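You operate a simulated robot arm through the tools that you are given. There is no shell and no other tool. Be economical: measure what you need, move in short steps, check, and stop when the job is done.

The job below is to be done with a simulated two-armed robot. You get a single attempt, and the scene is never put back.

Task
Switch on the computer and the grey printer and print a statement.
Fine: drop the statement in the red basket beside the printer.
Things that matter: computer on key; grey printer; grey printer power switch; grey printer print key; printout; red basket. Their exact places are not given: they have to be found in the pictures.

The check looks at the end state, three seconds after you hand in, the way a careful person would. Anything else that was tipped, shoved, dropped, spilled or broken makes it a failure.

Robot
Two 7-joint arms with two-finger parallel grippers on one trunk, on a base that drives. Base frame: it is fixed to the floor where the robot stands at the start and does not move with it; the origin is under the middle of the robot, x ahead of it, y to its left, z up. Units: m, rad, N and s.
The left shoulder is at the start at [0.126, 0.171, 1.159], the right one opposite. With the tool pointing down near the work surface each hand reaches from about 0.1 to 0.9 m from the robot's upright axis, wherever it stands, measured 20 degrees to its own side. Places, roughly: computer on key [0.5, -0.1, 1]; grey printer [0.7, -0.4, 0.9]; grey printer power switch [0.6, -0.6, 1]; grey printer print key [0.5, -0.6, 1]. Payload 4.4 kg a hand.
Tool frame (each hand has its own): the origin (TCP) lies between the finger pads and is the grasp point; the fingertips stand 0.023 m ahead of it; z points along the fingers, y is the line along which they close. The gripper opens to 0.094 m. The fingers are 0.038 m wide and 0.01 m thick; the gripper's body (0.054 by 0.096 m) begins 0.039 m behind the TCP.
Orientation is that of the tool frame in the base frame, as a unit quaternion [w, x, y, z]. With the fingers straight down and closing along the base's y, the tool's x points along the base's -x, its y along +y and its z along -z.

Tools
- The arms move only by the tool play_rows. It takes "left_deltas", "right_deltas" or both (then of equal length, played together; a hand with none holds still); each is a list that holds one entry, the list of rows, each a list of 7 numbers: the shift along the tool's x, y, z in m, then the turn, a rotation vector about the tool's x, y, z in rad, then the gripper command, from -1 (shut) to 1 (fully open), values between in proportion. In form: [[[tx, ty, tz, ax, ay, az, jaw], ...]]. A call has 1 to 10 rows; each row is the pose to reach, as a shift and turn from the pose commanded when the call began, along the tool's axes at that moment. Each row takes 0.2 s and may step no farther than 0.05 m and 0.15 rad from the row before; otherwise, or with a gripper value out of range, the whole call is refused. A pose out of reach is approached as far as the arm can. The call stops where the force on the tool passes 40 N (or 10 N more than at its start, if that is more) or the arm is blocked; 0.2 s more then pass. The fingers move at their own pace (about 0.072 m/s each) and stop on an object; they squeeze with about 36 N. The grip force told is the motor's: it shows also when the fingers shut on nothing. Time passes only in rows, and 0.2 s behind the last, so rows that repeat a pose let the fingers close. It gives the time, the measured TCP pose, the force on the tool (base axes), the opening and the grip force at its end, in the units of the frame above (readings bear some noise), with the torque about the TCP (base axes, N m) and any sound that the robot's microphone picked up, and new pictures: "show" is both (left out), scene, wrist or none (wrist: the cameras of the hands that moved).
- Cameras (640 x 400 px; columns grow to the right, rows downward): "scene" is now at [0.236, -0.0485, 1.3183]; the picture's right is [-0.52, -0.85, 0.00], its down [-0.35, 0.22, -0.91] and it looks along [0.78, -0.48, -0.41] (base axes); focal length 214 px, centre (320, 200). "left" rides on the left gripper at [0.086, -0.016, -0.075] in its tool frame; the picture's right is [0.18, 0.98, 0.00], its down [-0.58, 0.11, -0.81] and it looks along [-0.79, 0.15, 0.59] (tool axes); focal length 243 px, centre (320, 200). "right" rides on the right gripper at [0.087, 0.016, -0.075] in its tool frame; the picture's right is [-0.18, 0.98, 0.00], its down [-0.58, -0.11, -0.81] and it looks along [-0.79, -0.15, 0.59] (tool axes); focal length 243 px, centre (320, 200).
- raise_lower(by): slides the trunk up (or, below 0, down) by that many m; the arms and the scene camera ride with it, the base frame stays. It gives what a move gives, with no picture.
- steer(legs): drives the robot by 1 to 6 legs, each [ahead, left, turn to the left] in m, m and rad, along the robot's own axes; the way and the turn of a leg run together, so that a leg with both is an arc; at most 1.5 m and 3.142 rad a leg. The arms and the cameras ride along, it lands a little off, and it stops where it bumps. It gives what a move gives, and a new picture of the scene camera.
- head_to(pan, tilt): turns the head with the scene camera to pan (to the left, within 1.396 rad either way) and tilt (down, from -0.506 to 1.204), counted from straight ahead of the robot. It gives what a move gives, and a new picture of the scene camera.
- measure_at(camera, pixels): for up to 12 pixels [column, row] of the newest picture of that camera ("zoom" is the newest enlarged one), the place [x, y, z] in the base frame of the surface seen there, good to about 0.003 m. It takes no simulated time.
- zoom(camera, box): a new picture of the part [left, top, right, bottom] of that camera's present view, enlarged. It takes no simulated time.
- hand_in(): hands the job in; it is judged then, once.

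Work in short steps. Measure before you move; look again where a grasp or a placing could have gone wrong, and mend it. You have 80 turns and 260 pictures in all, those below and enlarged ones among them. Open the grippers and draw the arms clear of the work before you hand the job in, unless the task says otherwise; then end with one line.

The tools are called as name(argument=value, ...) on one line, values as JSON. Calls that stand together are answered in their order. play_rows: Moves the arms, as the interface text tells. Its arguments: {"type":"object","properties":{"left_deltas":{"type":"array","items":{"type":"array","items":{"type":"array","items":{"type":"number"}}}},"right_deltas":{"type":"array","items":{"type":"array","items":{"type":"array","items":{"type":"number"}}}},"show":{"type":"string","enum":["both","scene","wrist","none"]}},"required":[]} The other tools are called the same way: raise_lower (by) slides the trunk up or down; steer (legs) drives the base; head_to (pan, tilt) turns the head that bears the scene camera; measure_at (camera, pixels) gives the place of the surface under pixels of a picture; zoom (camera, box) takes an enlarged picture of a part of a camera's view; hand_in () hands the job in.

At the start:

```text
time_s: 0.0
left_ee_pos: [0.4933, -0.0636, 1.305]
left_tool_rot: [-0.001, 0.0, 1.0, 0.0]
left_contact_force: [-0.3, -0.1, 0.7]
left_wrist_torque: [-0.01, -0.04, 0.02]
left_finger_gap: 0.0941
left_grip_force: 0.1
right_ee_pos: [0.3771, -0.5086, 1.2873]
right_tool_rot: [0.0, 0.0, 1.0, 0.001]
right_contact_force: [-0.6, 0.5, 0.2]
right_wrist_torque: [0.0, 0.01, -0.03]
right_finger_gap: 0.0941
right_grip_force: 0.2
trunk travel left (down, up): [-0.172, 0.216]
robot x, y, heading: [0.0019, 0.0017, -0.0]
head pan, tilt: [-0.552, 0.424]
```

scene: 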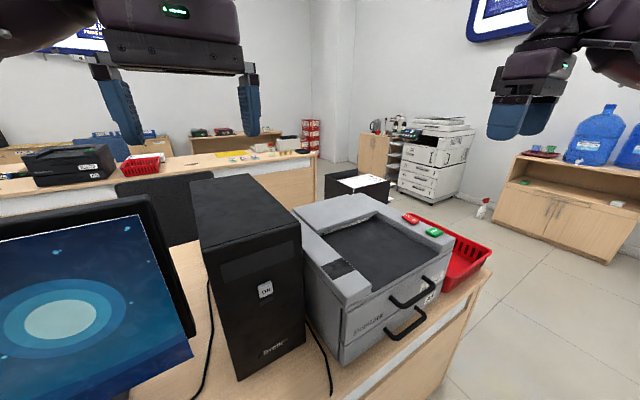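
right: 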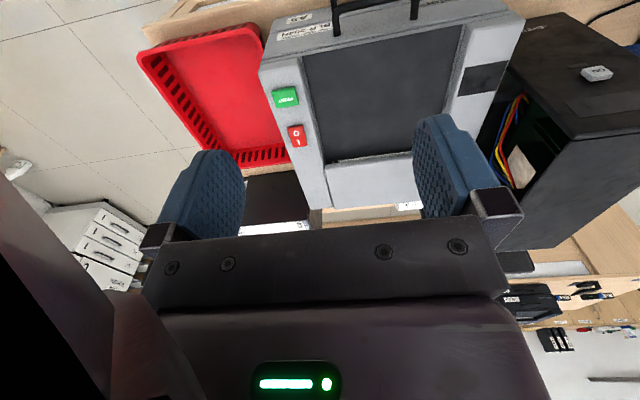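
left: 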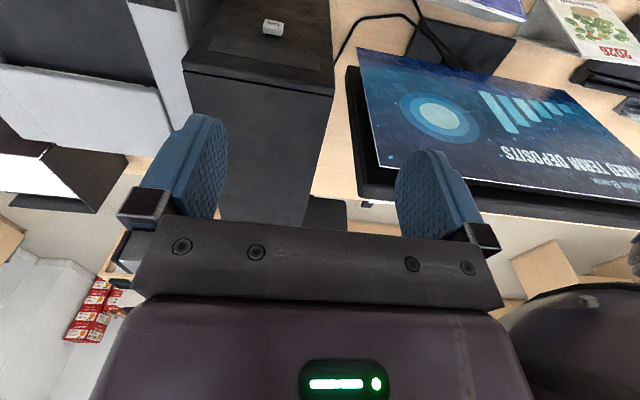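

The scene shows the computer's ON key at about (265,290), the printer's red switch at (411,218) and green key at (434,232), and the red basket to the right. I zoom in and measure these.

zoom(camera="scene", box=[180, 160, 500, 360])

measure_at(camera="scene", pixels=[[265, 290], [411, 218], [434, 232], [465, 250], [490, 252], [450, 275], [380, 245], [330, 200], [250, 330], [240, 205], [345, 270], [360, 330]])

measure_at(camera="right", pixels=[[285, 97], [297, 136], [215, 90], [140, 52], [260, 28], [190, 140], [286, 160], [380, 90], [300, 70], [595, 73], [345, 185], [482, 78]])

```text
2.00 times, centred on (340, 260) of scene
```

zoom: 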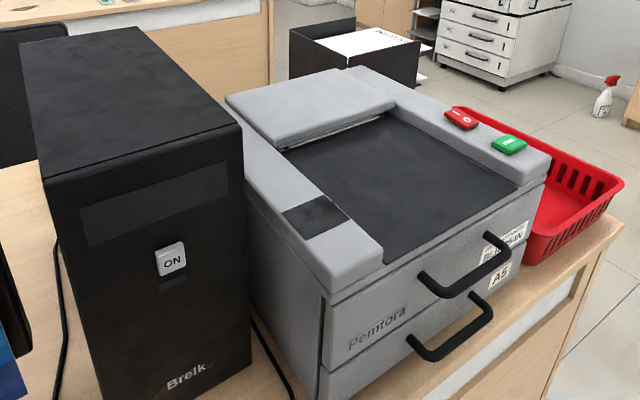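

```text
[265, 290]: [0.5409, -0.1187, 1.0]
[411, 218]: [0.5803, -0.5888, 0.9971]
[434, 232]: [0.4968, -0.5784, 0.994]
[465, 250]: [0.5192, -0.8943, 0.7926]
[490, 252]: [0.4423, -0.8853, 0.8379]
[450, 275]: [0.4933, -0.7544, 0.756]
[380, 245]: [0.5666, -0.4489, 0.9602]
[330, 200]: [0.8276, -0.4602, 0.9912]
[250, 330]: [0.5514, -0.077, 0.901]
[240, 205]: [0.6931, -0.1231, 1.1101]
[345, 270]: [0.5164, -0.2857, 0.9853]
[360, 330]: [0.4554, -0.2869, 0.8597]
```

```text
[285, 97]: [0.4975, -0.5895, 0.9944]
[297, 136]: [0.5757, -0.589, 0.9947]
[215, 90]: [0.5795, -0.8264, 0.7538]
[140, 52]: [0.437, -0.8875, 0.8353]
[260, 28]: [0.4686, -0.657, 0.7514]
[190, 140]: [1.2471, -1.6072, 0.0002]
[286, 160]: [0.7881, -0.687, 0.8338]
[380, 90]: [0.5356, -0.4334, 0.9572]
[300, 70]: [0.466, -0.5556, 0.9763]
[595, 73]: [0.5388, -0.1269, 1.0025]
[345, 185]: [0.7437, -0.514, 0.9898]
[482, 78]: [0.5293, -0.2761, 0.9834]
```

The ON key is on the computer's front face, at about (0.54, -0.12, 1.0). The printer keys are on top, at z of about 0.995. Before lowering the left hand I measure the monitor and the computer's front edges.

measure_at(camera="scene", pixels=[[150, 205], [190, 340], [120, 270], [60, 260], [20, 330], [215, 275], [295, 240], [240, 375], [265, 280], [258, 292], [272, 288], [280, 300]])

zoom(camera="scene", box=[240, 260, 304, 300])

measure_at(camera="left", pixels=[[272, 27], [250, 10], [360, 50], [560, 80], [360, 180], [410, 40], [300, 60], [270, 130]])

```text
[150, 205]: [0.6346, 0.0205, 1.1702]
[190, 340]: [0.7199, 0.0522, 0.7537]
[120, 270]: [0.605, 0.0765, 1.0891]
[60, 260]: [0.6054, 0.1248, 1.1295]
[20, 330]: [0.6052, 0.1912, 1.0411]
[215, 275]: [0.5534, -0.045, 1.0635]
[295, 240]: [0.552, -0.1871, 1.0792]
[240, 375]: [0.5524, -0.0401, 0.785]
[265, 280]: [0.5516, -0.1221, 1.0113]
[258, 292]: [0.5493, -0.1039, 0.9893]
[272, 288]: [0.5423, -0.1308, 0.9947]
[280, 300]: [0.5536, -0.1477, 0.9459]
```

```text
10.00 times, centred on (272, 280) of scene
```

zoom: 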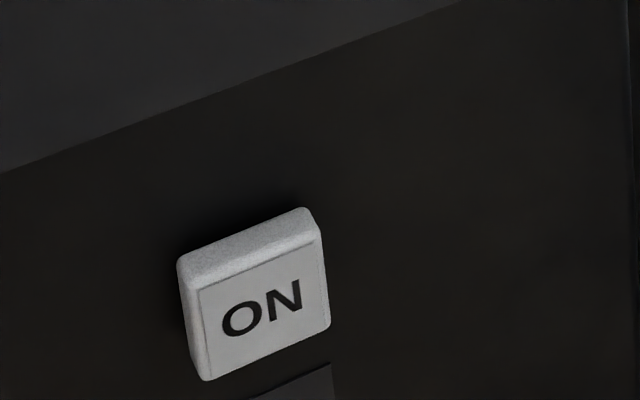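

```text
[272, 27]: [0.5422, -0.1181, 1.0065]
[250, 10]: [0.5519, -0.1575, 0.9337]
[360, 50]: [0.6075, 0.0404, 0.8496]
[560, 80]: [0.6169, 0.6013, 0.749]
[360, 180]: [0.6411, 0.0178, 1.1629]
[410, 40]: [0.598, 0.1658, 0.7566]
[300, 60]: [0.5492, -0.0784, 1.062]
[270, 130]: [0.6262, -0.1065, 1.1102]
```

The key's front is at x≈0.540 and the case's front at 0.552. The monitor starts at x≈0.60, so the space in front is free. I close the left hand, tilt it 0.9 rad forward and bring it in front of the key.

play_rows(left_deltas=[[[0.03, -0.027, 0, 0, -0.15, 0, -1], [0.055, -0.054, 0.01, 0, -0.3, 0, -1], [0.055, -0.054, 0.055, 0, -0.45, 0, -1], [0.055, -0.054, 0.1, 0, -0.6, 0, -1], [0.055, -0.054, 0.145, 0, -0.75, 0, -1], [0.055, -0.054, 0.19, 0, -0.9, 0, -1], [0.055, -0.054, 0.235, 0, -0.9, 0, -1], [0.055, -0.054, 0.275, 0, -0.9, 0, -1], [0.055, -0.054, 0.307, 0, -0.9, 0, -1], [0.055, -0.054, 0.307, 0, -0.9, 0, -1]]])

```text
time_s: 2.2
left_ee_pos: [0.4382, -0.1168, 0.9991]
left_tool_rot: [0.435, 0.0, 0.901, -0.001]
left_contact_force: [0.8, -0.2, 0.0]
left_wrist_torque: [0.0, 0.02, -0.01]
left_finger_gap: 0.0001
left_grip_force: 36.7
right_ee_pos: [0.3764, -0.508, 1.2877]
right_tool_rot: [0.002, 0.001, 1.0, 0.0]
right_contact_force: [-0.6, -0.3, -0.9]
right_wrist_torque: [-0.02, -0.01, 0.01]
right_finger_gap: 0.094
right_grip_force: 0.0
trunk travel left (down, up): [-0.172, 0.216]
robot x, y, heading: [-0.0021, -0.0002, 0.001]
head pan, tilt: [-0.552, 0.424]
```

scene: 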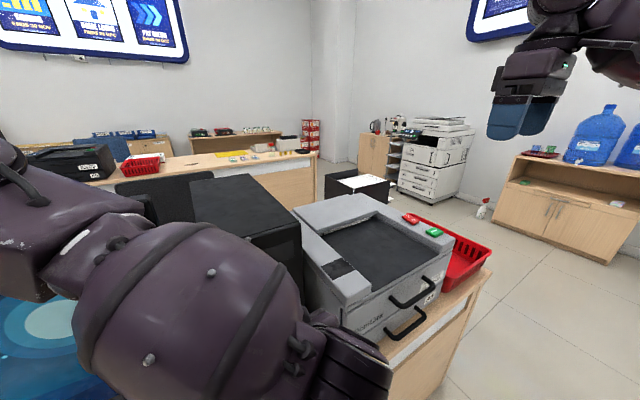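
left: 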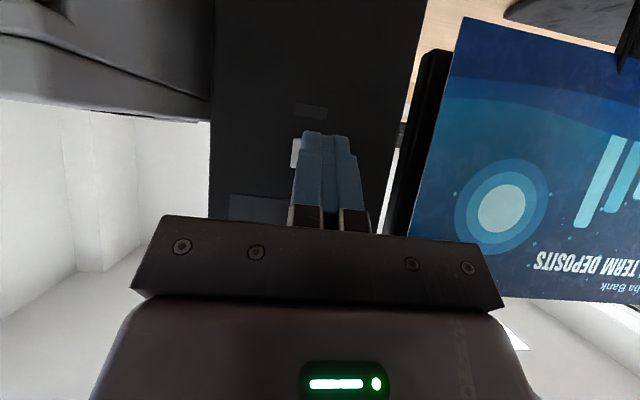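

The hand is in front of the key at the right height. I advance along base x in fine steps at the end, pressing about 5 mm.

play_rows(left_deltas=[[[-0.0249, 0, 0.0313, 0, 0, 0, -1], [-0.0392, 0, 0.0493, 0, 0, 0, -1], [-0.0423, 0, 0.0532, 0, 0, 0, -1], [-0.0448, 0, 0.0564, 0, 0, 0, -1], [-0.0467, 0, 0.0587, 0, 0, 0, -1], [-0.0467, 0, 0.0587, 0, 0, 0, -1]]])

```text
time_s: 3.6
left_ee_pos: [0.5125, -0.118, 0.9967]
left_tool_rot: [0.435, 0.0, 0.9, 0.0]
left_contact_force: [-1.5, 0.5, 0.5]
left_wrist_torque: [0.0, 0.04, 0.0]
left_finger_gap: 0.0001
left_grip_force: 36.3
right_ee_pos: [0.3768, -0.5083, 1.2882]
right_tool_rot: [0.0, 0.0, 1.0, 0.001]
right_contact_force: [0.3, -0.5, 0.2]
right_wrist_torque: [0.0, -0.01, 0.0]
right_finger_gap: 0.0938
right_grip_force: 0.0
trunk travel left (down, up): [-0.172, 0.216]
robot x, y, heading: [-0.0005, -0.0002, -0.002]
head pan, tilt: [-0.552, 0.424]
heard: click
```

scene: 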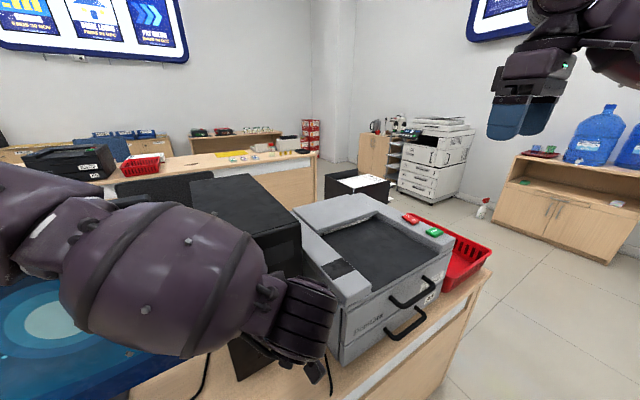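
left: 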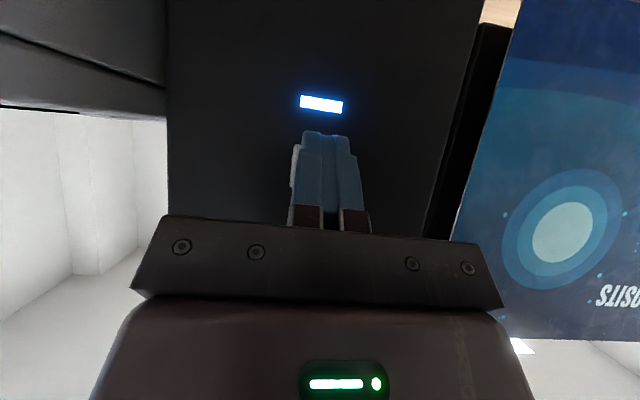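

There was a click and the computer's LED lit up at (320,103). I withdraw the left hand back and up, then off to the left.

play_rows(left_deltas=[[[0.025, 0, -0.031, 0, 0, 0, -1], [0.05, 0, -0.063, 0, 0, 0, -1], [0.015, 0, -0.091, 0, 0, 0, -1], [-0.02, 0, -0.119, 0, 0, 0, -1], [-0.055, 0, -0.147, 0, 0.1, 0, -1], [-0.09, 0, -0.175, 0, 0.2, 0, -1], [-0.125, 0, -0.203, 0, 0.3, 0, -1], [-0.125, 0.04, -0.203, 0, 0.4, 0, -1], [-0.125, 0.08, -0.203, 0, 0.5, 0, -1], [-0.125, 0.12, -0.203, 0, 0.6, 0, -1]]], show="scene")

zoom(camera="scene", box=[376, 195, 472, 255])

zoom(camera="right", box=[240, 70, 368, 150])

measure_at(camera="zoom", pixels=[[225, 130], [285, 310], [285, 345], [265, 320], [310, 320], [285, 280], [285, 370], [190, 130], [260, 130], [225, 160], [225, 100]])

```text
time_s: 5.8
left_ee_pos: [0.4342, 0.0029, 1.2208]
left_tool_rot: [0.149, 0.0, 0.989, -0.001]
left_contact_force: [-0.6, 0.9, -0.1]
left_wrist_torque: [-0.03, -0.02, -0.02]
left_finger_gap: 0.0
left_grip_force: 36.6
right_ee_pos: [0.3786, -0.5061, 1.2882]
right_tool_rot: [0.001, -0.001, 1.0, 0.001]
right_contact_force: [0.2, 0.4, 0.4]
right_wrist_torque: [-0.03, -0.01, -0.01]
right_finger_gap: 0.094
right_grip_force: 0.2
trunk travel left (down, up): [-0.172, 0.216]
robot x, y, heading: [0.0006, -0.0023, 0.002]
head pan, tilt: [-0.552, 0.424]
```

scene: 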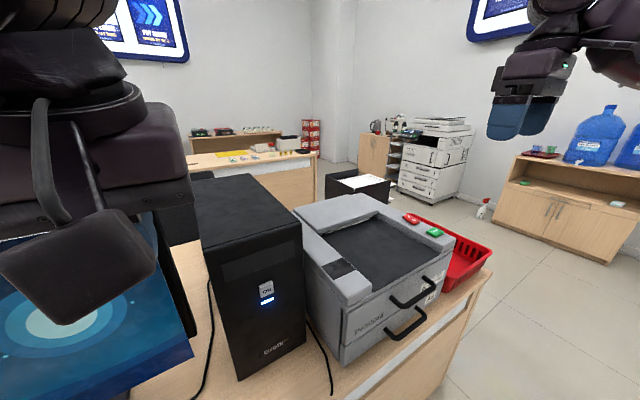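

```text
6.67 times, centred on (424, 225) of scene
```

zoom: 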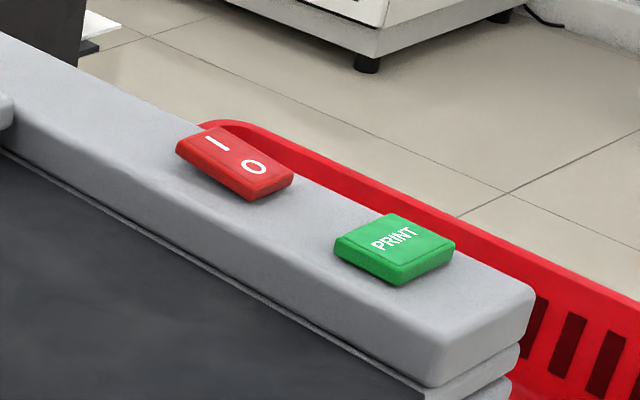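

```text
5.00 times, centred on (304, 110) of right
```

zoom: 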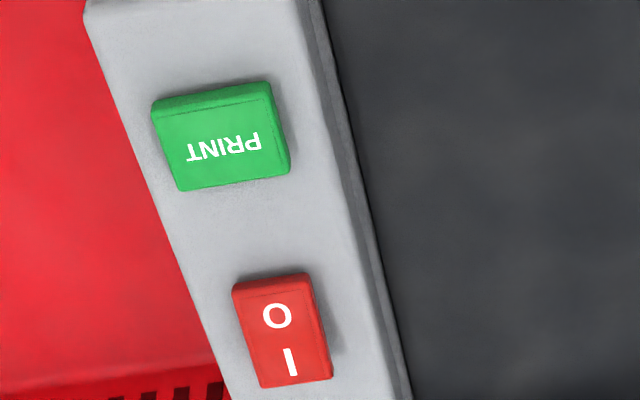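

```text
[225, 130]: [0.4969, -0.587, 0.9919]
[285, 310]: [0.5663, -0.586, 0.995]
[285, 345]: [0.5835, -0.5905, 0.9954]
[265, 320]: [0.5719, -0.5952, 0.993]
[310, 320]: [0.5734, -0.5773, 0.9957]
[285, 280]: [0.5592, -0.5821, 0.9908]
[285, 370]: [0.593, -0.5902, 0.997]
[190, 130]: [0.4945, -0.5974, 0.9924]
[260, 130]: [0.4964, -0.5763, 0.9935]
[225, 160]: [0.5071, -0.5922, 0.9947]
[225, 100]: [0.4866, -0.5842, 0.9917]
```

The switch is a rocker: its "I" half is the far end at x≈0.588, standing raised, while "O" is down. I bring the closed right hand over the far half, with the TCP at x≈0.601.

play_rows(right_deltas=[[[-0.045, -0.016, 0, 0, 0, 0, -1], [-0.09, -0.032, 0, 0, 0, 0, -1], [-0.135, -0.048, 0, 0, 0, 0, -1], [-0.18, -0.064, 0, 0, 0, 0, -1], [-0.223, -0.079, 0, 0, 0, 0, -1], [-0.223, -0.079, 0.05, 0, 0, 0, -1], [-0.223, -0.079, 0.1, 0, 0, 0, -1], [-0.223, -0.079, 0.15, 0, 0, 0, -1], [-0.223, -0.079, 0.2, 0, 0, 0, -1], [-0.223, -0.079, 0.245, 0, 0, 0, -1]]])

```text
time_s: 8.0
left_ee_pos: [0.4338, -0.0003, 1.2207]
left_tool_rot: [0.149, 0.0, 0.989, 0.0]
left_contact_force: [-0.3, 0.2, -0.5]
left_wrist_torque: [-0.01, 0.0, -0.01]
left_finger_gap: 0.0
left_grip_force: 35.7
right_ee_pos: [0.5989, -0.5866, 1.0412]
right_tool_rot: [0.0, -0.001, 1.0, 0.001]
right_contact_force: [0.3, -0.3, 0.3]
right_wrist_torque: [-0.03, 0.06, 0.02]
right_finger_gap: 0.0003
right_grip_force: 35.7
trunk travel left (down, up): [-0.172, 0.216]
robot x, y, heading: [0.0037, -0.002, 0.004]
head pan, tilt: [-0.552, 0.424]
```

scene: 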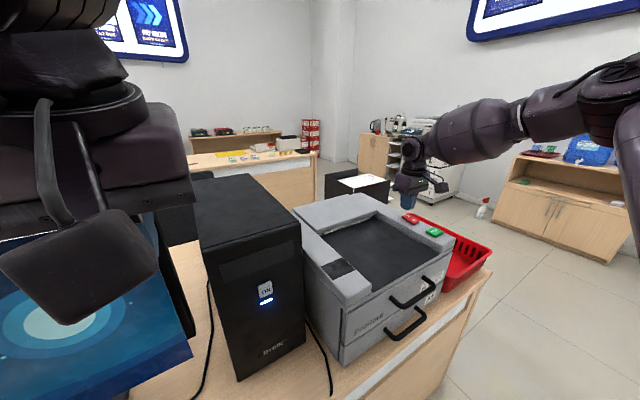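
right: 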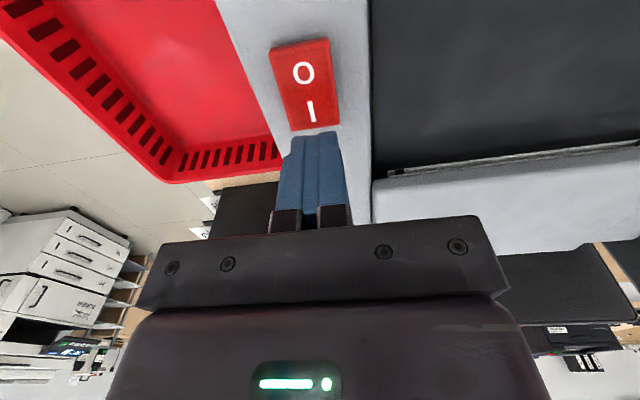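

The tip is at z≈1.018 above the far half, which is lit at (310,110) and sits just ahead of the fingertips. I press down in small steps to about 0.988.

play_rows(right_deltas=[[[0, 0, 0.016, 0, 0, 0, -1], [0, 0, 0.021, 0, 0, 0, -1], [0, 0, 0.025, 0, 0, 0, -1], [0, 0, 0.028, 0, 0, 0, -1], [0, 0, 0.031, 0, 0, 0, -1], [0, 0, 0.031, 0, 0, 0, -1]]], show="wrist")

```text
time_s: 9.4
left_ee_pos: [0.4312, 0.0015, 1.2242]
left_tool_rot: [0.153, 0.0, 0.988, 0.0]
left_contact_force: [0.1, -0.2, 0.4]
left_wrist_torque: [0.0, 0.05, -0.03]
left_finger_gap: 0.0001
left_grip_force: 36.5
right_ee_pos: [0.5981, -0.586, 1.0175]
right_tool_rot: [0.005, -0.001, 1.0, -0.001]
right_contact_force: [0.4, -11.7, 39.3]
right_wrist_torque: [-0.23, 0.64, 0.38]
right_finger_gap: 0.0
right_grip_force: 36.2
trunk travel left (down, up): [-0.172, 0.216]
robot x, y, heading: [0.0005, -0.0034, -0.0]
head pan, tilt: [-0.552, 0.424]
```

right: 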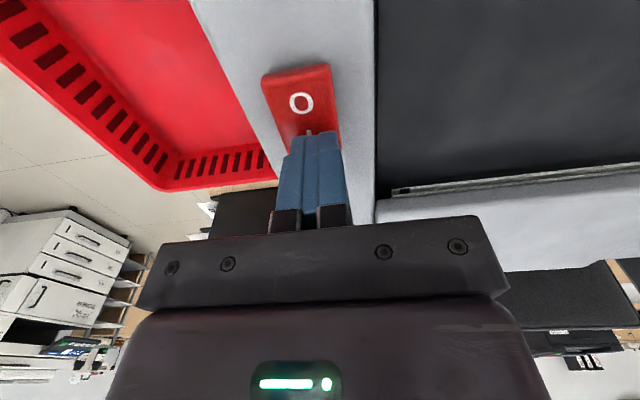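

The push stopped at 39 N with no click, and the torque puts the contact near x≈0.582, close to the pivot. I lift off and look at the rocker.

play_rows(right_deltas=[[[0, 0, -0.03, 0, 0, 0, -1], [0.03, 0, -0.07, 0, 0, 0, -1], [0.07, 0, -0.1, 0, 0, 0, -1], [0.07, 0, -0.1, 0, 0, 0, -1]]])

zoom(camera="scene", box=[376, 195, 472, 255])

zoom(camera="right", box=[240, 20, 400, 120])

```text
time_s: 10.4
left_ee_pos: [0.4342, 0.0015, 1.2208]
left_tool_rot: [0.15, -0.002, 0.989, 0.0]
left_contact_force: [0.4, -0.2, -0.5]
left_wrist_torque: [0.0, 0.0, -0.01]
left_finger_gap: 0.0
left_grip_force: 35.8
right_ee_pos: [0.5317, -0.5865, 1.1128]
right_tool_rot: [0.0, -0.001, 1.0, 0.0]
right_contact_force: [-0.2, 0.8, -0.3]
right_wrist_torque: [0.0, 0.0, -0.03]
right_finger_gap: 0.0002
right_grip_force: 36.1
trunk travel left (down, up): [-0.172, 0.216]
robot x, y, heading: [0.0002, -0.0006, -0.0]
head pan, tilt: [-0.552, 0.424]
```

scene: 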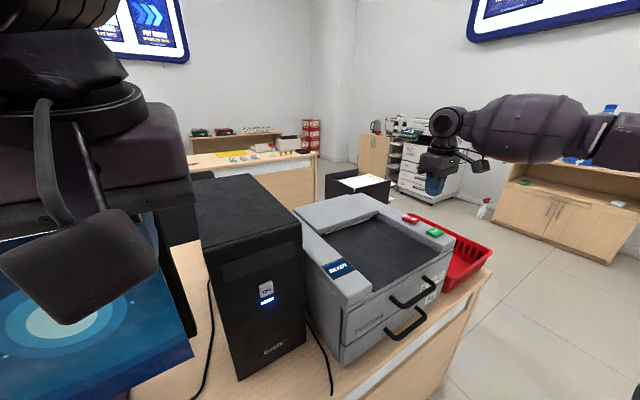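
right: 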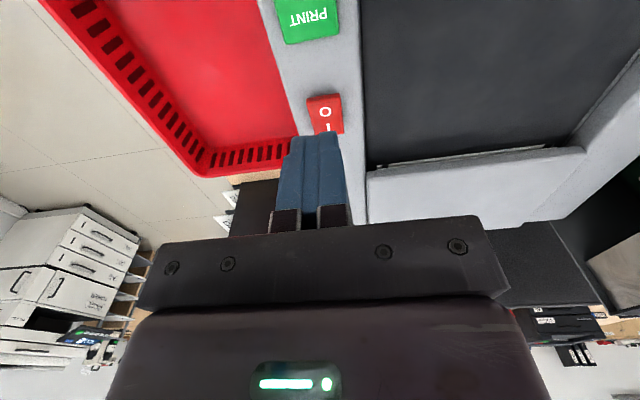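

```text
6.67 times, centred on (424, 225) of scene
```

zoom: 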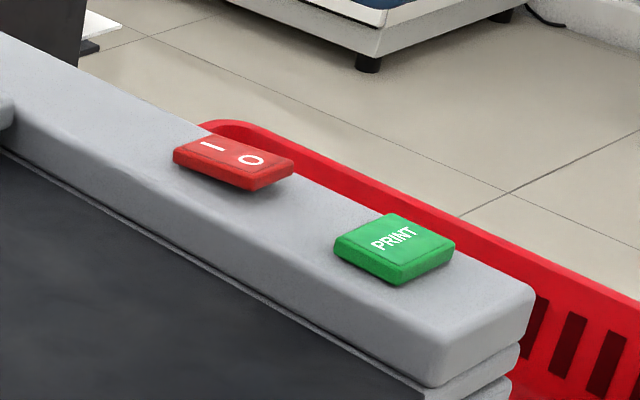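

```text
4.00 times, centred on (320, 70) of right
```

zoom: 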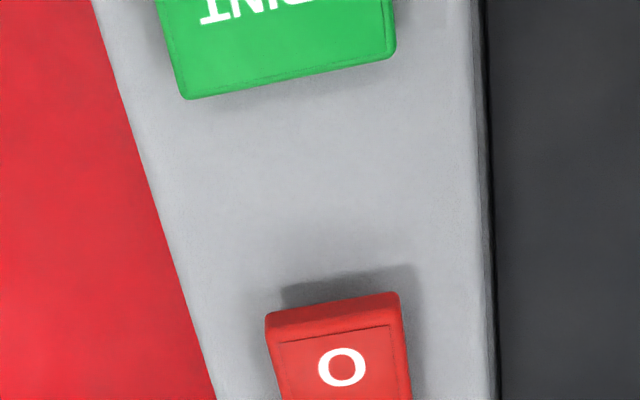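

The rocker has now tipped to "I" and the printer's display lit up at (340,267). I read the display.

zoom(camera="scene", box=[300, 245, 380, 295])

zoom(camera="scene", box=[290, 180, 450, 280])

```text
8.00 times, centred on (340, 270) of scene
```

zoom: 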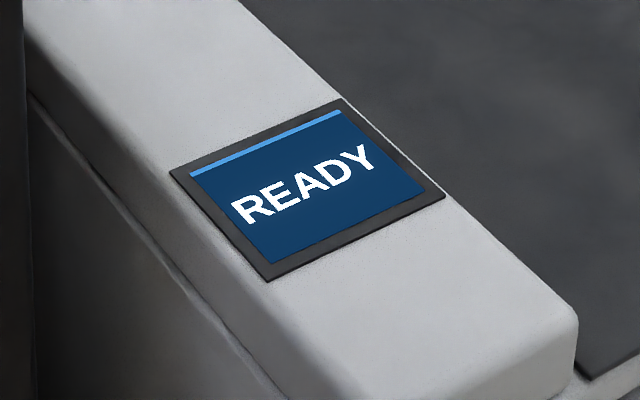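

```text
4.00 times, centred on (370, 230) of scene
```

zoom: 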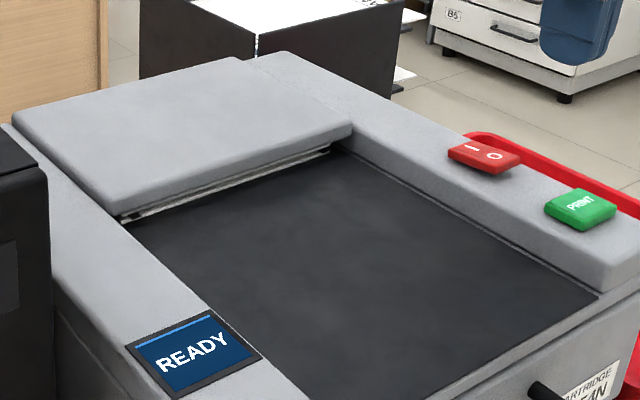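

The display says READY. Now I press PRINT at (0.497, -0.587, 0.993) with small steps and then lift.

play_rows(right_deltas=[[[0.036, 0, 0.03, 0, 0, 0, -1], [0.036, 0, 0.07, 0, 0, 0, -1], [0.036, 0, 0.088, 0, 0, 0, -1], [0.036, 0, 0.096, 0, 0, 0, -1], [0.036, 0, 0.1, 0, 0, 0, -1], [0.036, 0, 0.103, 0, 0, 0, -1], [0.036, 0, 0.103, 0, 0, 0, -1]]])

```text
time_s: 12.0
left_ee_pos: [0.4324, 0.0005, 1.2231]
left_tool_rot: [0.149, -0.001, 0.989, 0.0]
left_contact_force: [-0.3, 0.5, -0.2]
left_wrist_torque: [0.03, 0.0, 0.02]
left_finger_gap: 0.0
left_grip_force: 36.1
right_ee_pos: [0.494, -0.5872, 1.0102]
right_tool_rot: [0.001, 0.0, 1.0, 0.0]
right_contact_force: [0.2, 0.0, 2.7]
right_wrist_torque: [0.0, 0.03, 0.0]
right_finger_gap: 0.0
right_grip_force: 35.9
trunk travel left (down, up): [-0.172, 0.216]
robot x, y, heading: [0.0025, -0.0014, -0.004]
head pan, tilt: [-0.552, 0.424]
heard: click
```

scene: 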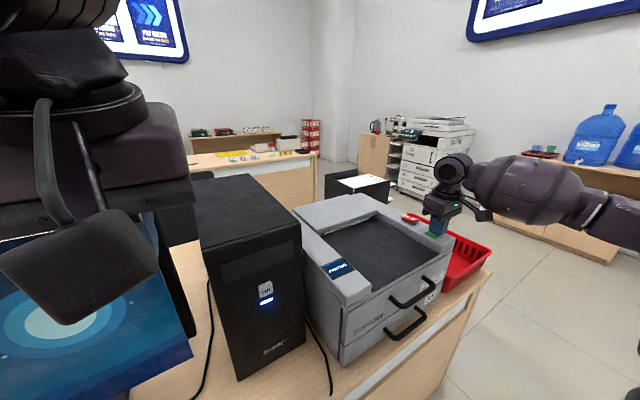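
right: 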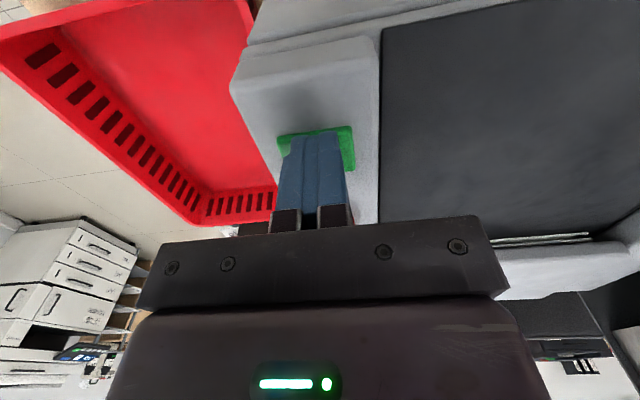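

There was a click and the display changed. I lift the right hand up and wait a bit for the print.

play_rows(right_deltas=[[[0, 0, -0.04, 0, 0, 0, -1], [0, 0, -0.09, 0, 0, 0, -1], [0, 0, -0.14, 0, 0, 0, 0], [0, 0, -0.19, 0, 0, 0, 1], [0, 0, -0.22, 0, 0, 0, 1], [0, 0, -0.22, 0, 0, 0, 1], [0, 0, -0.22, 0, 0, 0, 1], [0, 0, -0.22, 0, 0, 0, 1], [0, 0, -0.22, 0, 0, 0, 1], [0, 0, -0.22, 0, 0, 0, 1]]])

zoom(camera="scene", box=[290, 180, 450, 280])

```text
time_s: 14.2
left_ee_pos: [0.4332, 0.0002, 1.2218]
left_tool_rot: [0.15, 0.001, 0.989, -0.001]
left_contact_force: [-0.2, 0.2, -0.4]
left_wrist_torque: [-0.01, -0.02, -0.02]
left_finger_gap: 0.0001
left_grip_force: 36.1
right_ee_pos: [0.495, -0.5855, 1.2302]
right_tool_rot: [0.001, 0.0, 1.0, 0.001]
right_contact_force: [-1.1, -0.7, -0.2]
right_wrist_torque: [-0.03, -0.03, 0.02]
right_finger_gap: 0.0941
right_grip_force: 0.0
trunk travel left (down, up): [-0.172, 0.216]
robot x, y, heading: [-0.0037, 0.0007, 0.002]
head pan, tilt: [-0.552, 0.424]
```

scene: 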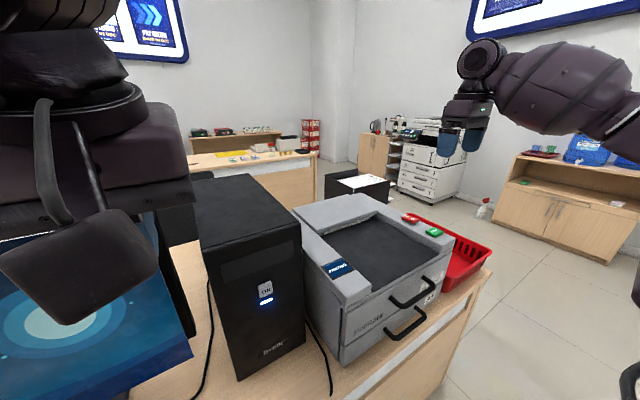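
right: 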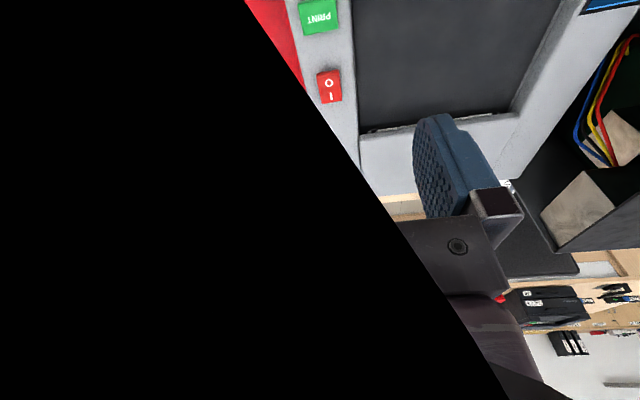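

```text
4.00 times, centred on (370, 230) of scene
```

zoom: 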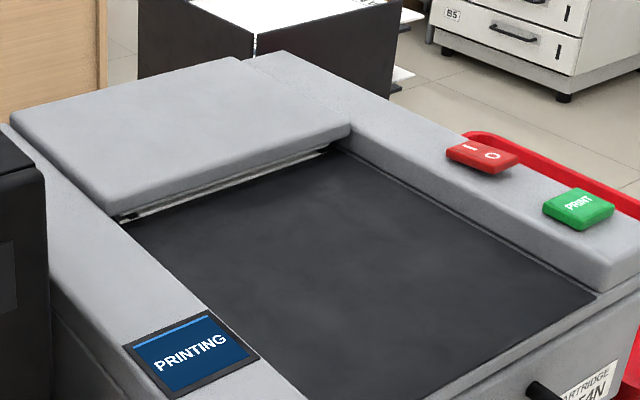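

The display reads PRINTING. I move the right hand back a little and wait.

play_rows(right_deltas=[[[0.04, 0.03, 0, 0, 0, 0, 1], [0.08, 0.06, 0, 0, 0, 0, 1], [0.08, 0.06, 0, 0, 0, 0, 1], [0.08, 0.06, 0, 0, 0, 0, 1], [0.08, 0.06, 0, 0, 0, 0, 1], [0.08, 0.06, 0, 0, 0, 0, 1], [0.08, 0.06, 0, 0, 0, 0, 1], [0.08, 0.06, 0, 0, 0, 0, 1], [0.08, 0.06, 0, 0, 0, 0, 1], [0.08, 0.06, 0, 0, 0, 0, 1]]])

zoom(camera="scene", box=[290, 180, 450, 280])

```text
time_s: 16.4
left_ee_pos: [0.4325, 0.0014, 1.2226]
left_tool_rot: [0.15, 0.0, 0.989, 0.0]
left_contact_force: [-0.4, 0.4, -0.6]
left_wrist_torque: [0.01, 0.01, -0.02]
left_finger_gap: 0.0002
left_grip_force: 35.3
right_ee_pos: [0.413, -0.5272, 1.2298]
right_tool_rot: [0.001, 0.001, 1.0, -0.001]
right_contact_force: [1.0, 0.2, 0.6]
right_wrist_torque: [0.01, 0.0, -0.02]
right_finger_gap: 0.0938
right_grip_force: 0.0
trunk travel left (down, up): [-0.172, 0.216]
robot x, y, heading: [0.0013, 0.0021, -0.002]
head pan, tilt: [-0.552, 0.424]
```

scene: 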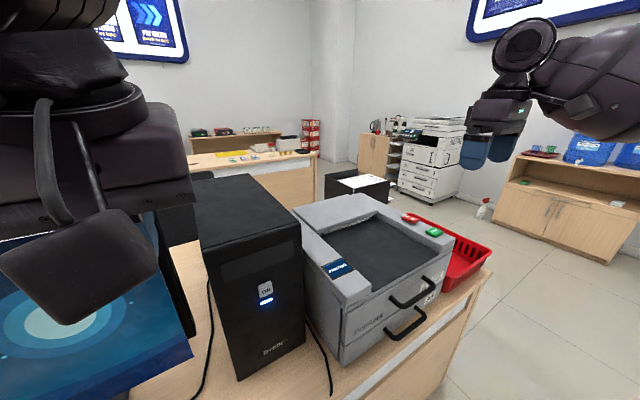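
right: 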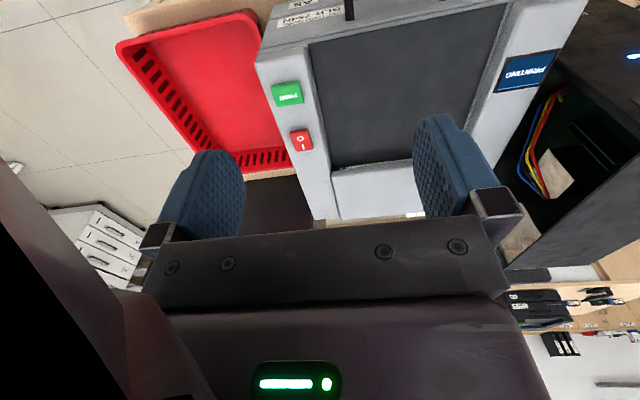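

```text
4.00 times, centred on (370, 230) of scene
```

zoom: 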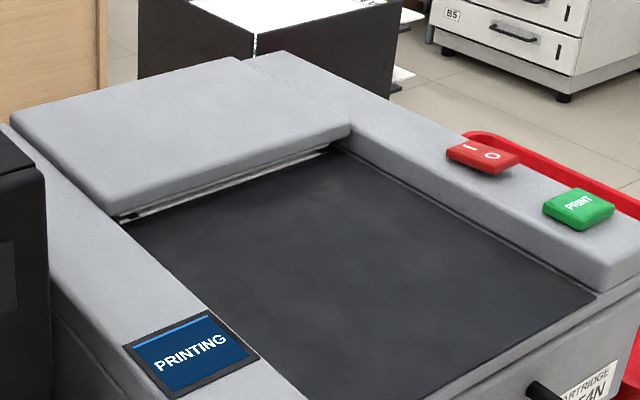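

The display still reads PRINTING, so I wait longer.

play_rows(right_deltas=[[[0, 0, 0, 0, 0, 0, 1], [0, 0, 0, 0, 0, 0, 1], [0, 0, 0, 0, 0, 0, 1], [0, 0, 0, 0, 0, 0, 1], [0, 0, 0, 0, 0, 0, 1], [0, 0, 0, 0, 0, 0, 1], [0, 0, 0, 0, 0, 0, 1], [0, 0, 0, 0, 0, 0, 1], [0, 0, 0, 0, 0, 0, 1], [0, 0, 0, 0, 0, 0, 1]]], show="scene")

```text
time_s: 18.6
left_ee_pos: [0.4338, 0.0008, 1.2216]
left_tool_rot: [0.149, 0.0, 0.989, 0.0]
left_contact_force: [-0.3, -0.9, 1.0]
left_wrist_torque: [0.01, 0.02, 0.0]
left_finger_gap: 0.0
left_grip_force: 35.5
right_ee_pos: [0.4142, -0.5278, 1.2307]
right_tool_rot: [0.001, 0.001, 1.0, 0.001]
right_contact_force: [0.7, 0.9, 0.6]
right_wrist_torque: [0.0, -0.03, -0.02]
right_finger_gap: 0.094
right_grip_force: 0.1
trunk travel left (down, up): [-0.172, 0.216]
robot x, y, heading: [-0.0013, -0.0004, -0.006]
head pan, tilt: [-0.552, 0.424]
```

scene: 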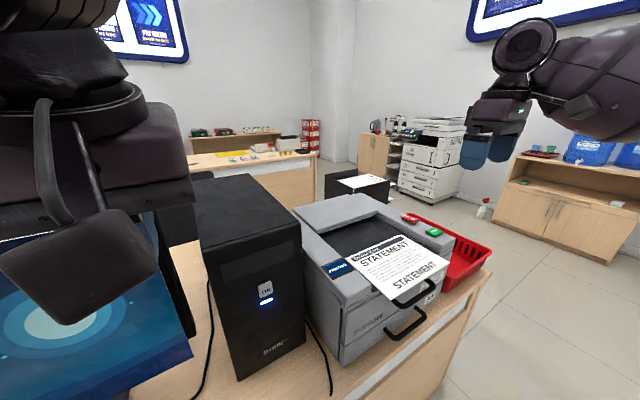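

The statement is coming out onto the tray, its front overhanging at about (420,280). I zoom in and measure.

play_rows(right_deltas=[[[0, 0, 0, 0, 0, 0, 1], [0, 0, 0, 0, 0, 0, 1], [0, 0, 0, 0, 0, 0, 1], [0, 0, 0, 0, 0, 0, 1], [0, 0, 0, 0, 0, 0, 1]]])

zoom(camera="scene", box=[310, 210, 502, 330])

measure_at(camera="scene", pixels=[[348, 262], [396, 240], [446, 265], [397, 298], [420, 280], [380, 265], [410, 305], [400, 260], [425, 295], [455, 272]])

```text
time_s: 19.8
left_ee_pos: [0.4342, 0.0008, 1.2223]
left_tool_rot: [0.149, 0.0, 0.989, 0.0]
left_contact_force: [0.4, 0.0, 0.0]
left_wrist_torque: [-0.05, -0.01, 0.02]
left_finger_gap: 0.0
left_grip_force: 35.8
right_ee_pos: [0.4133, -0.5274, 1.2298]
right_tool_rot: [0.0, -0.001, 1.0, 0.001]
right_contact_force: [-1.1, 0.1, 0.7]
right_wrist_torque: [0.01, -0.03, -0.05]
right_finger_gap: 0.094
right_grip_force: 0.0
trunk travel left (down, up): [-0.172, 0.216]
robot x, y, heading: [0.0014, 0.0032, -0.002]
head pan, tilt: [-0.552, 0.424]
```

scene: 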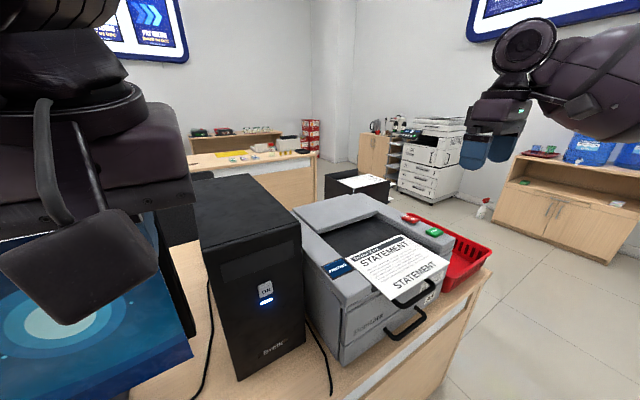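
right: 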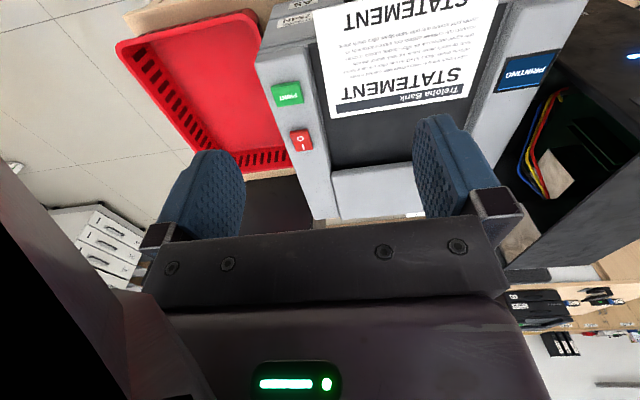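

```text
3.33 times, centred on (406, 270) of scene
```

zoom: 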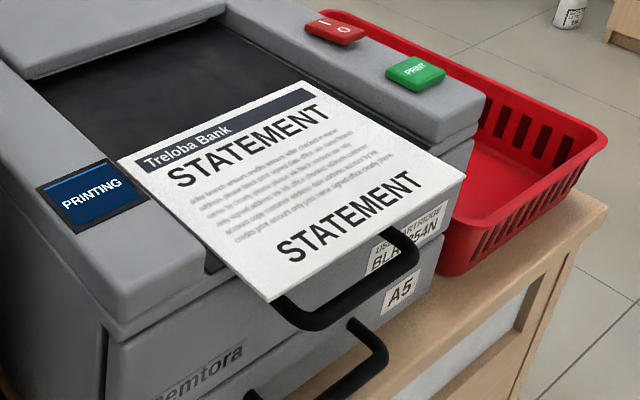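

```text
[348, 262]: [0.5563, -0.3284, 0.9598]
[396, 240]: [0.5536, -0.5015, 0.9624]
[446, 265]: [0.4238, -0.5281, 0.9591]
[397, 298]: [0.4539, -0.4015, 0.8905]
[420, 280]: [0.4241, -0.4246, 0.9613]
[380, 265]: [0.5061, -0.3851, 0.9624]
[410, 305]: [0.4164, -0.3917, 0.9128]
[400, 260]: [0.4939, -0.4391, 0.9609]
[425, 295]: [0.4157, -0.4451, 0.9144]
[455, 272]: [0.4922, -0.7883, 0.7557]
```

The sheet lies at z≈0.961, from x≈0.556 to 0.415, and overhangs the printer front. I check whether printing has ended and find where the overhang's edges are.

zoom(camera="right", box=[240, 0, 560, 200])

measure_at(camera="scene", pixels=[[396, 296], [412, 287], [430, 275], [440, 269], [402, 290], [372, 310], [383, 305], [405, 300], [433, 288], [438, 276], [395, 335], [350, 272]])

steer(legs=[[-0.15, 0, 0], [0, -0.25, 0]])

```text
2.00 times, centred on (400, 100) of right
```

zoom: 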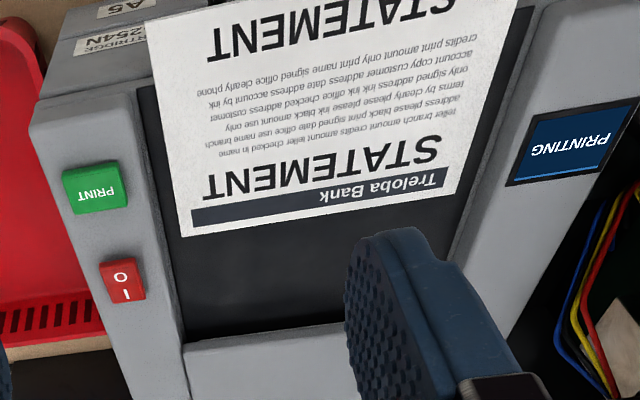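

```text
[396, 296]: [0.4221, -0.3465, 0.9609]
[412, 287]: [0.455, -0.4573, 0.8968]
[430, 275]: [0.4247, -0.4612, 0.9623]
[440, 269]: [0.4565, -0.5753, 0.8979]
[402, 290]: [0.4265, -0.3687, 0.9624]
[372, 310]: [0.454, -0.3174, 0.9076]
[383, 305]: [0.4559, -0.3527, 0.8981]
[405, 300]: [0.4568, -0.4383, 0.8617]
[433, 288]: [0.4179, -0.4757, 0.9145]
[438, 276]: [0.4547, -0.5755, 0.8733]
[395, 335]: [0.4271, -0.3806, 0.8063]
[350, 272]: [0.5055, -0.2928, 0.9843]
```

```text
time_s: 23.6
left_ee_pos: [0.2825, -0.2555, 1.2223]
left_tool_rot: [0.15, 0.003, 0.989, -0.001]
left_contact_force: [-0.6, -0.7, 0.8]
left_wrist_torque: [-0.01, 0.03, 0.0]
left_finger_gap: 0.0004
left_grip_force: 35.8
right_ee_pos: [0.2614, -0.7847, 1.2296]
right_tool_rot: [0.002, 0.002, 1.0, 0.001]
right_contact_force: [-0.4, -0.3, 0.1]
right_wrist_torque: [0.0, 0.0, 0.02]
right_finger_gap: 0.0943
right_grip_force: 0.1
trunk travel left (down, up): [-0.172, 0.216]
robot x, y, heading: [-0.1492, -0.2565, -0.007]
head pan, tilt: [-0.552, 0.424]
```

scene: 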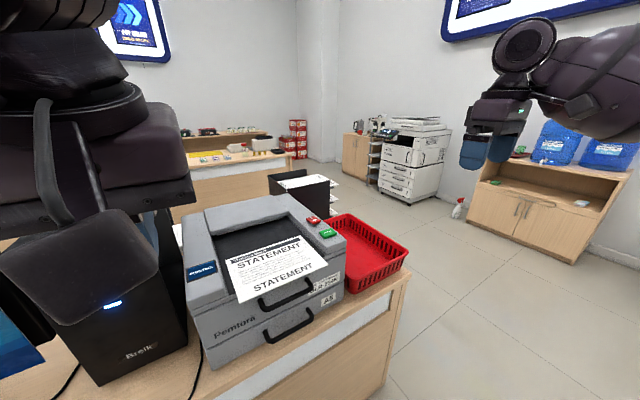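

The base is now at (-0.149, -0.257), with the sheet's front edge at x≈0.42 and the printer front at x≈0.455. I pitch the right hand to point forward while bringing it to y≈-0.44.

play_rows(right_deltas=[[[0, 0.034, 0.005, 0, -0.15, 0, 0.6], [0, 0.069, 0.01, 0, -0.3, 0, 0.2], [0, 0.104, 0.02, 0, -0.45, 0, -0.1], [0, 0.138, 0.03, 0, -0.6, 0, -0.1], [0, 0.173, 0.04, 0, -0.75, 0, -0.1], [0, 0.207, 0.05, 0, -0.9, 0, -0.1], [0, 0.242, 0.06, 0, -1.05, 0, -0.1], [0, 0.276, 0.07, 0, -1.2, 0, -0.1], [0, 0.31, 0.08, 0, -1.35, 0, -0.1], [0, 0.345, 0.08, 0, -1.5, 0, -0.1]]])

```text
time_s: 25.8
left_ee_pos: [0.2845, -0.2557, 1.2227]
left_tool_rot: [0.149, 0.001, 0.989, 0.0]
left_contact_force: [-0.2, -0.2, -0.1]
left_wrist_torque: [0.01, -0.02, 0.01]
left_finger_gap: 0.0001
left_grip_force: 36.3
right_ee_pos: [0.3943, -0.4161, 1.1527]
right_tool_rot: [0.678, 0.003, 0.735, -0.001]
right_contact_force: [-0.2, 0.2, 1.1]
right_wrist_torque: [-0.02, -0.01, 0.0]
right_finger_gap: 0.0423
right_grip_force: 0.1
right hand out of reach, approached as far as the arm can: row 5, 6, 7, 8, 9, 10
trunk travel left (down, up): [-0.172, 0.216]
robot x, y, heading: [-0.1491, -0.255, -0.005]
head pan, tilt: [-0.552, 0.424]
```

scene: 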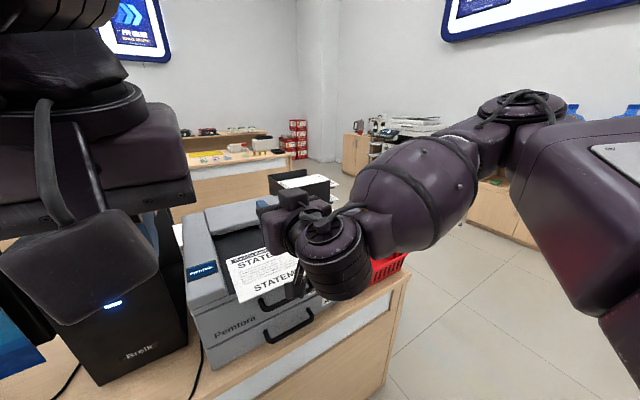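
right: 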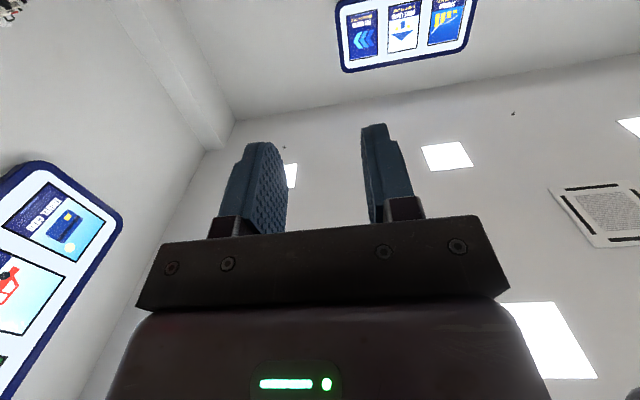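

The hand points forward, but x≈0.39 is as close to the body as it can reach, so I back the base by 0.13 m for room.

steer(legs=[[-0.13, 0, 0]])

play_rows(right_deltas=[[[0, 0, 0.0, 0, 0, -0.15, -0.1], [0, 0, 0, 0, 0, -0.3, -0.1], [0, 0, 0, 0, 0, -0.45, -0.1]]])

```text
time_s: 27.1
left_ee_pos: [0.1533, -0.2539, 1.2221]
left_tool_rot: [0.15, 0.002, 0.989, 0.0]
left_contact_force: [-0.3, 0.1, 0.5]
left_wrist_torque: [0.0, -0.07, 0.02]
left_finger_gap: 0.0
left_grip_force: 36.0
right_ee_pos: [0.2648, -0.4152, 1.1557]
right_tool_rot: [0.678, 0.002, 0.735, -0.002]
right_contact_force: [-0.9, 0.2, 0.2]
right_wrist_torque: [-0.03, 0.04, 0.01]
right_finger_gap: 0.0422
right_grip_force: 0.0
trunk travel left (down, up): [-0.172, 0.216]
robot x, y, heading: [-0.2784, -0.2542, -0.0]
head pan, tilt: [-0.552, 0.424]
```

scene: 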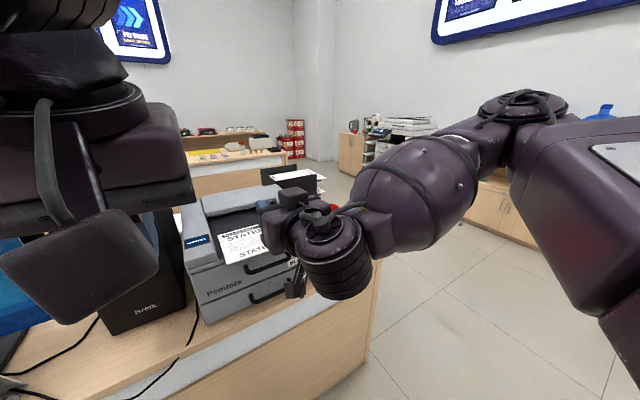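

```text
time_s: 27.9
left_ee_pos: [0.1543, -0.2544, 1.2223]
left_tool_rot: [0.149, 0.003, 0.989, 0.0]
left_contact_force: [0.4, 0.5, 0.6]
left_wrist_torque: [-0.01, -0.03, 0.02]
left_finger_gap: 0.0
left_grip_force: 36.0
right_ee_pos: [0.2666, -0.4146, 1.1544]
right_tool_rot: [0.66, -0.163, 0.717, -0.154]
right_contact_force: [0.3, -0.5, -0.6]
right_wrist_torque: [0.0, -0.03, -0.03]
right_finger_gap: 0.0422
right_grip_force: 0.0
trunk travel left (down, up): [-0.172, 0.216]
robot x, y, heading: [-0.2806, -0.2564, -0.005]
head pan, tilt: [-0.552, 0.424]
```

scene: 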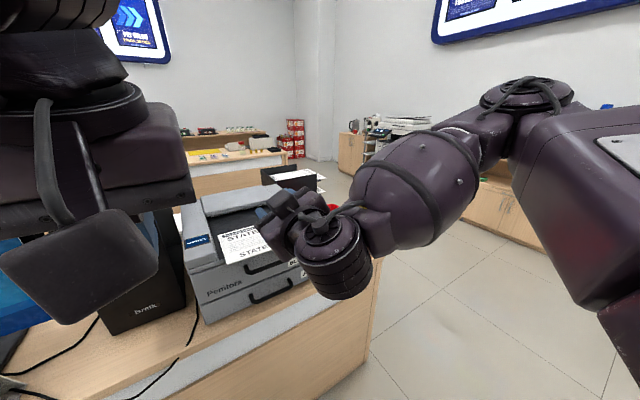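
right: 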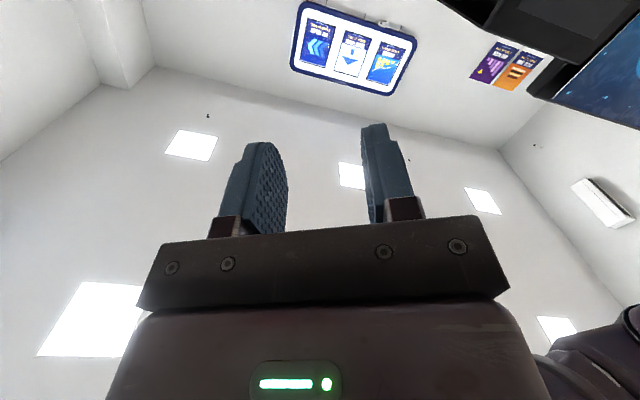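

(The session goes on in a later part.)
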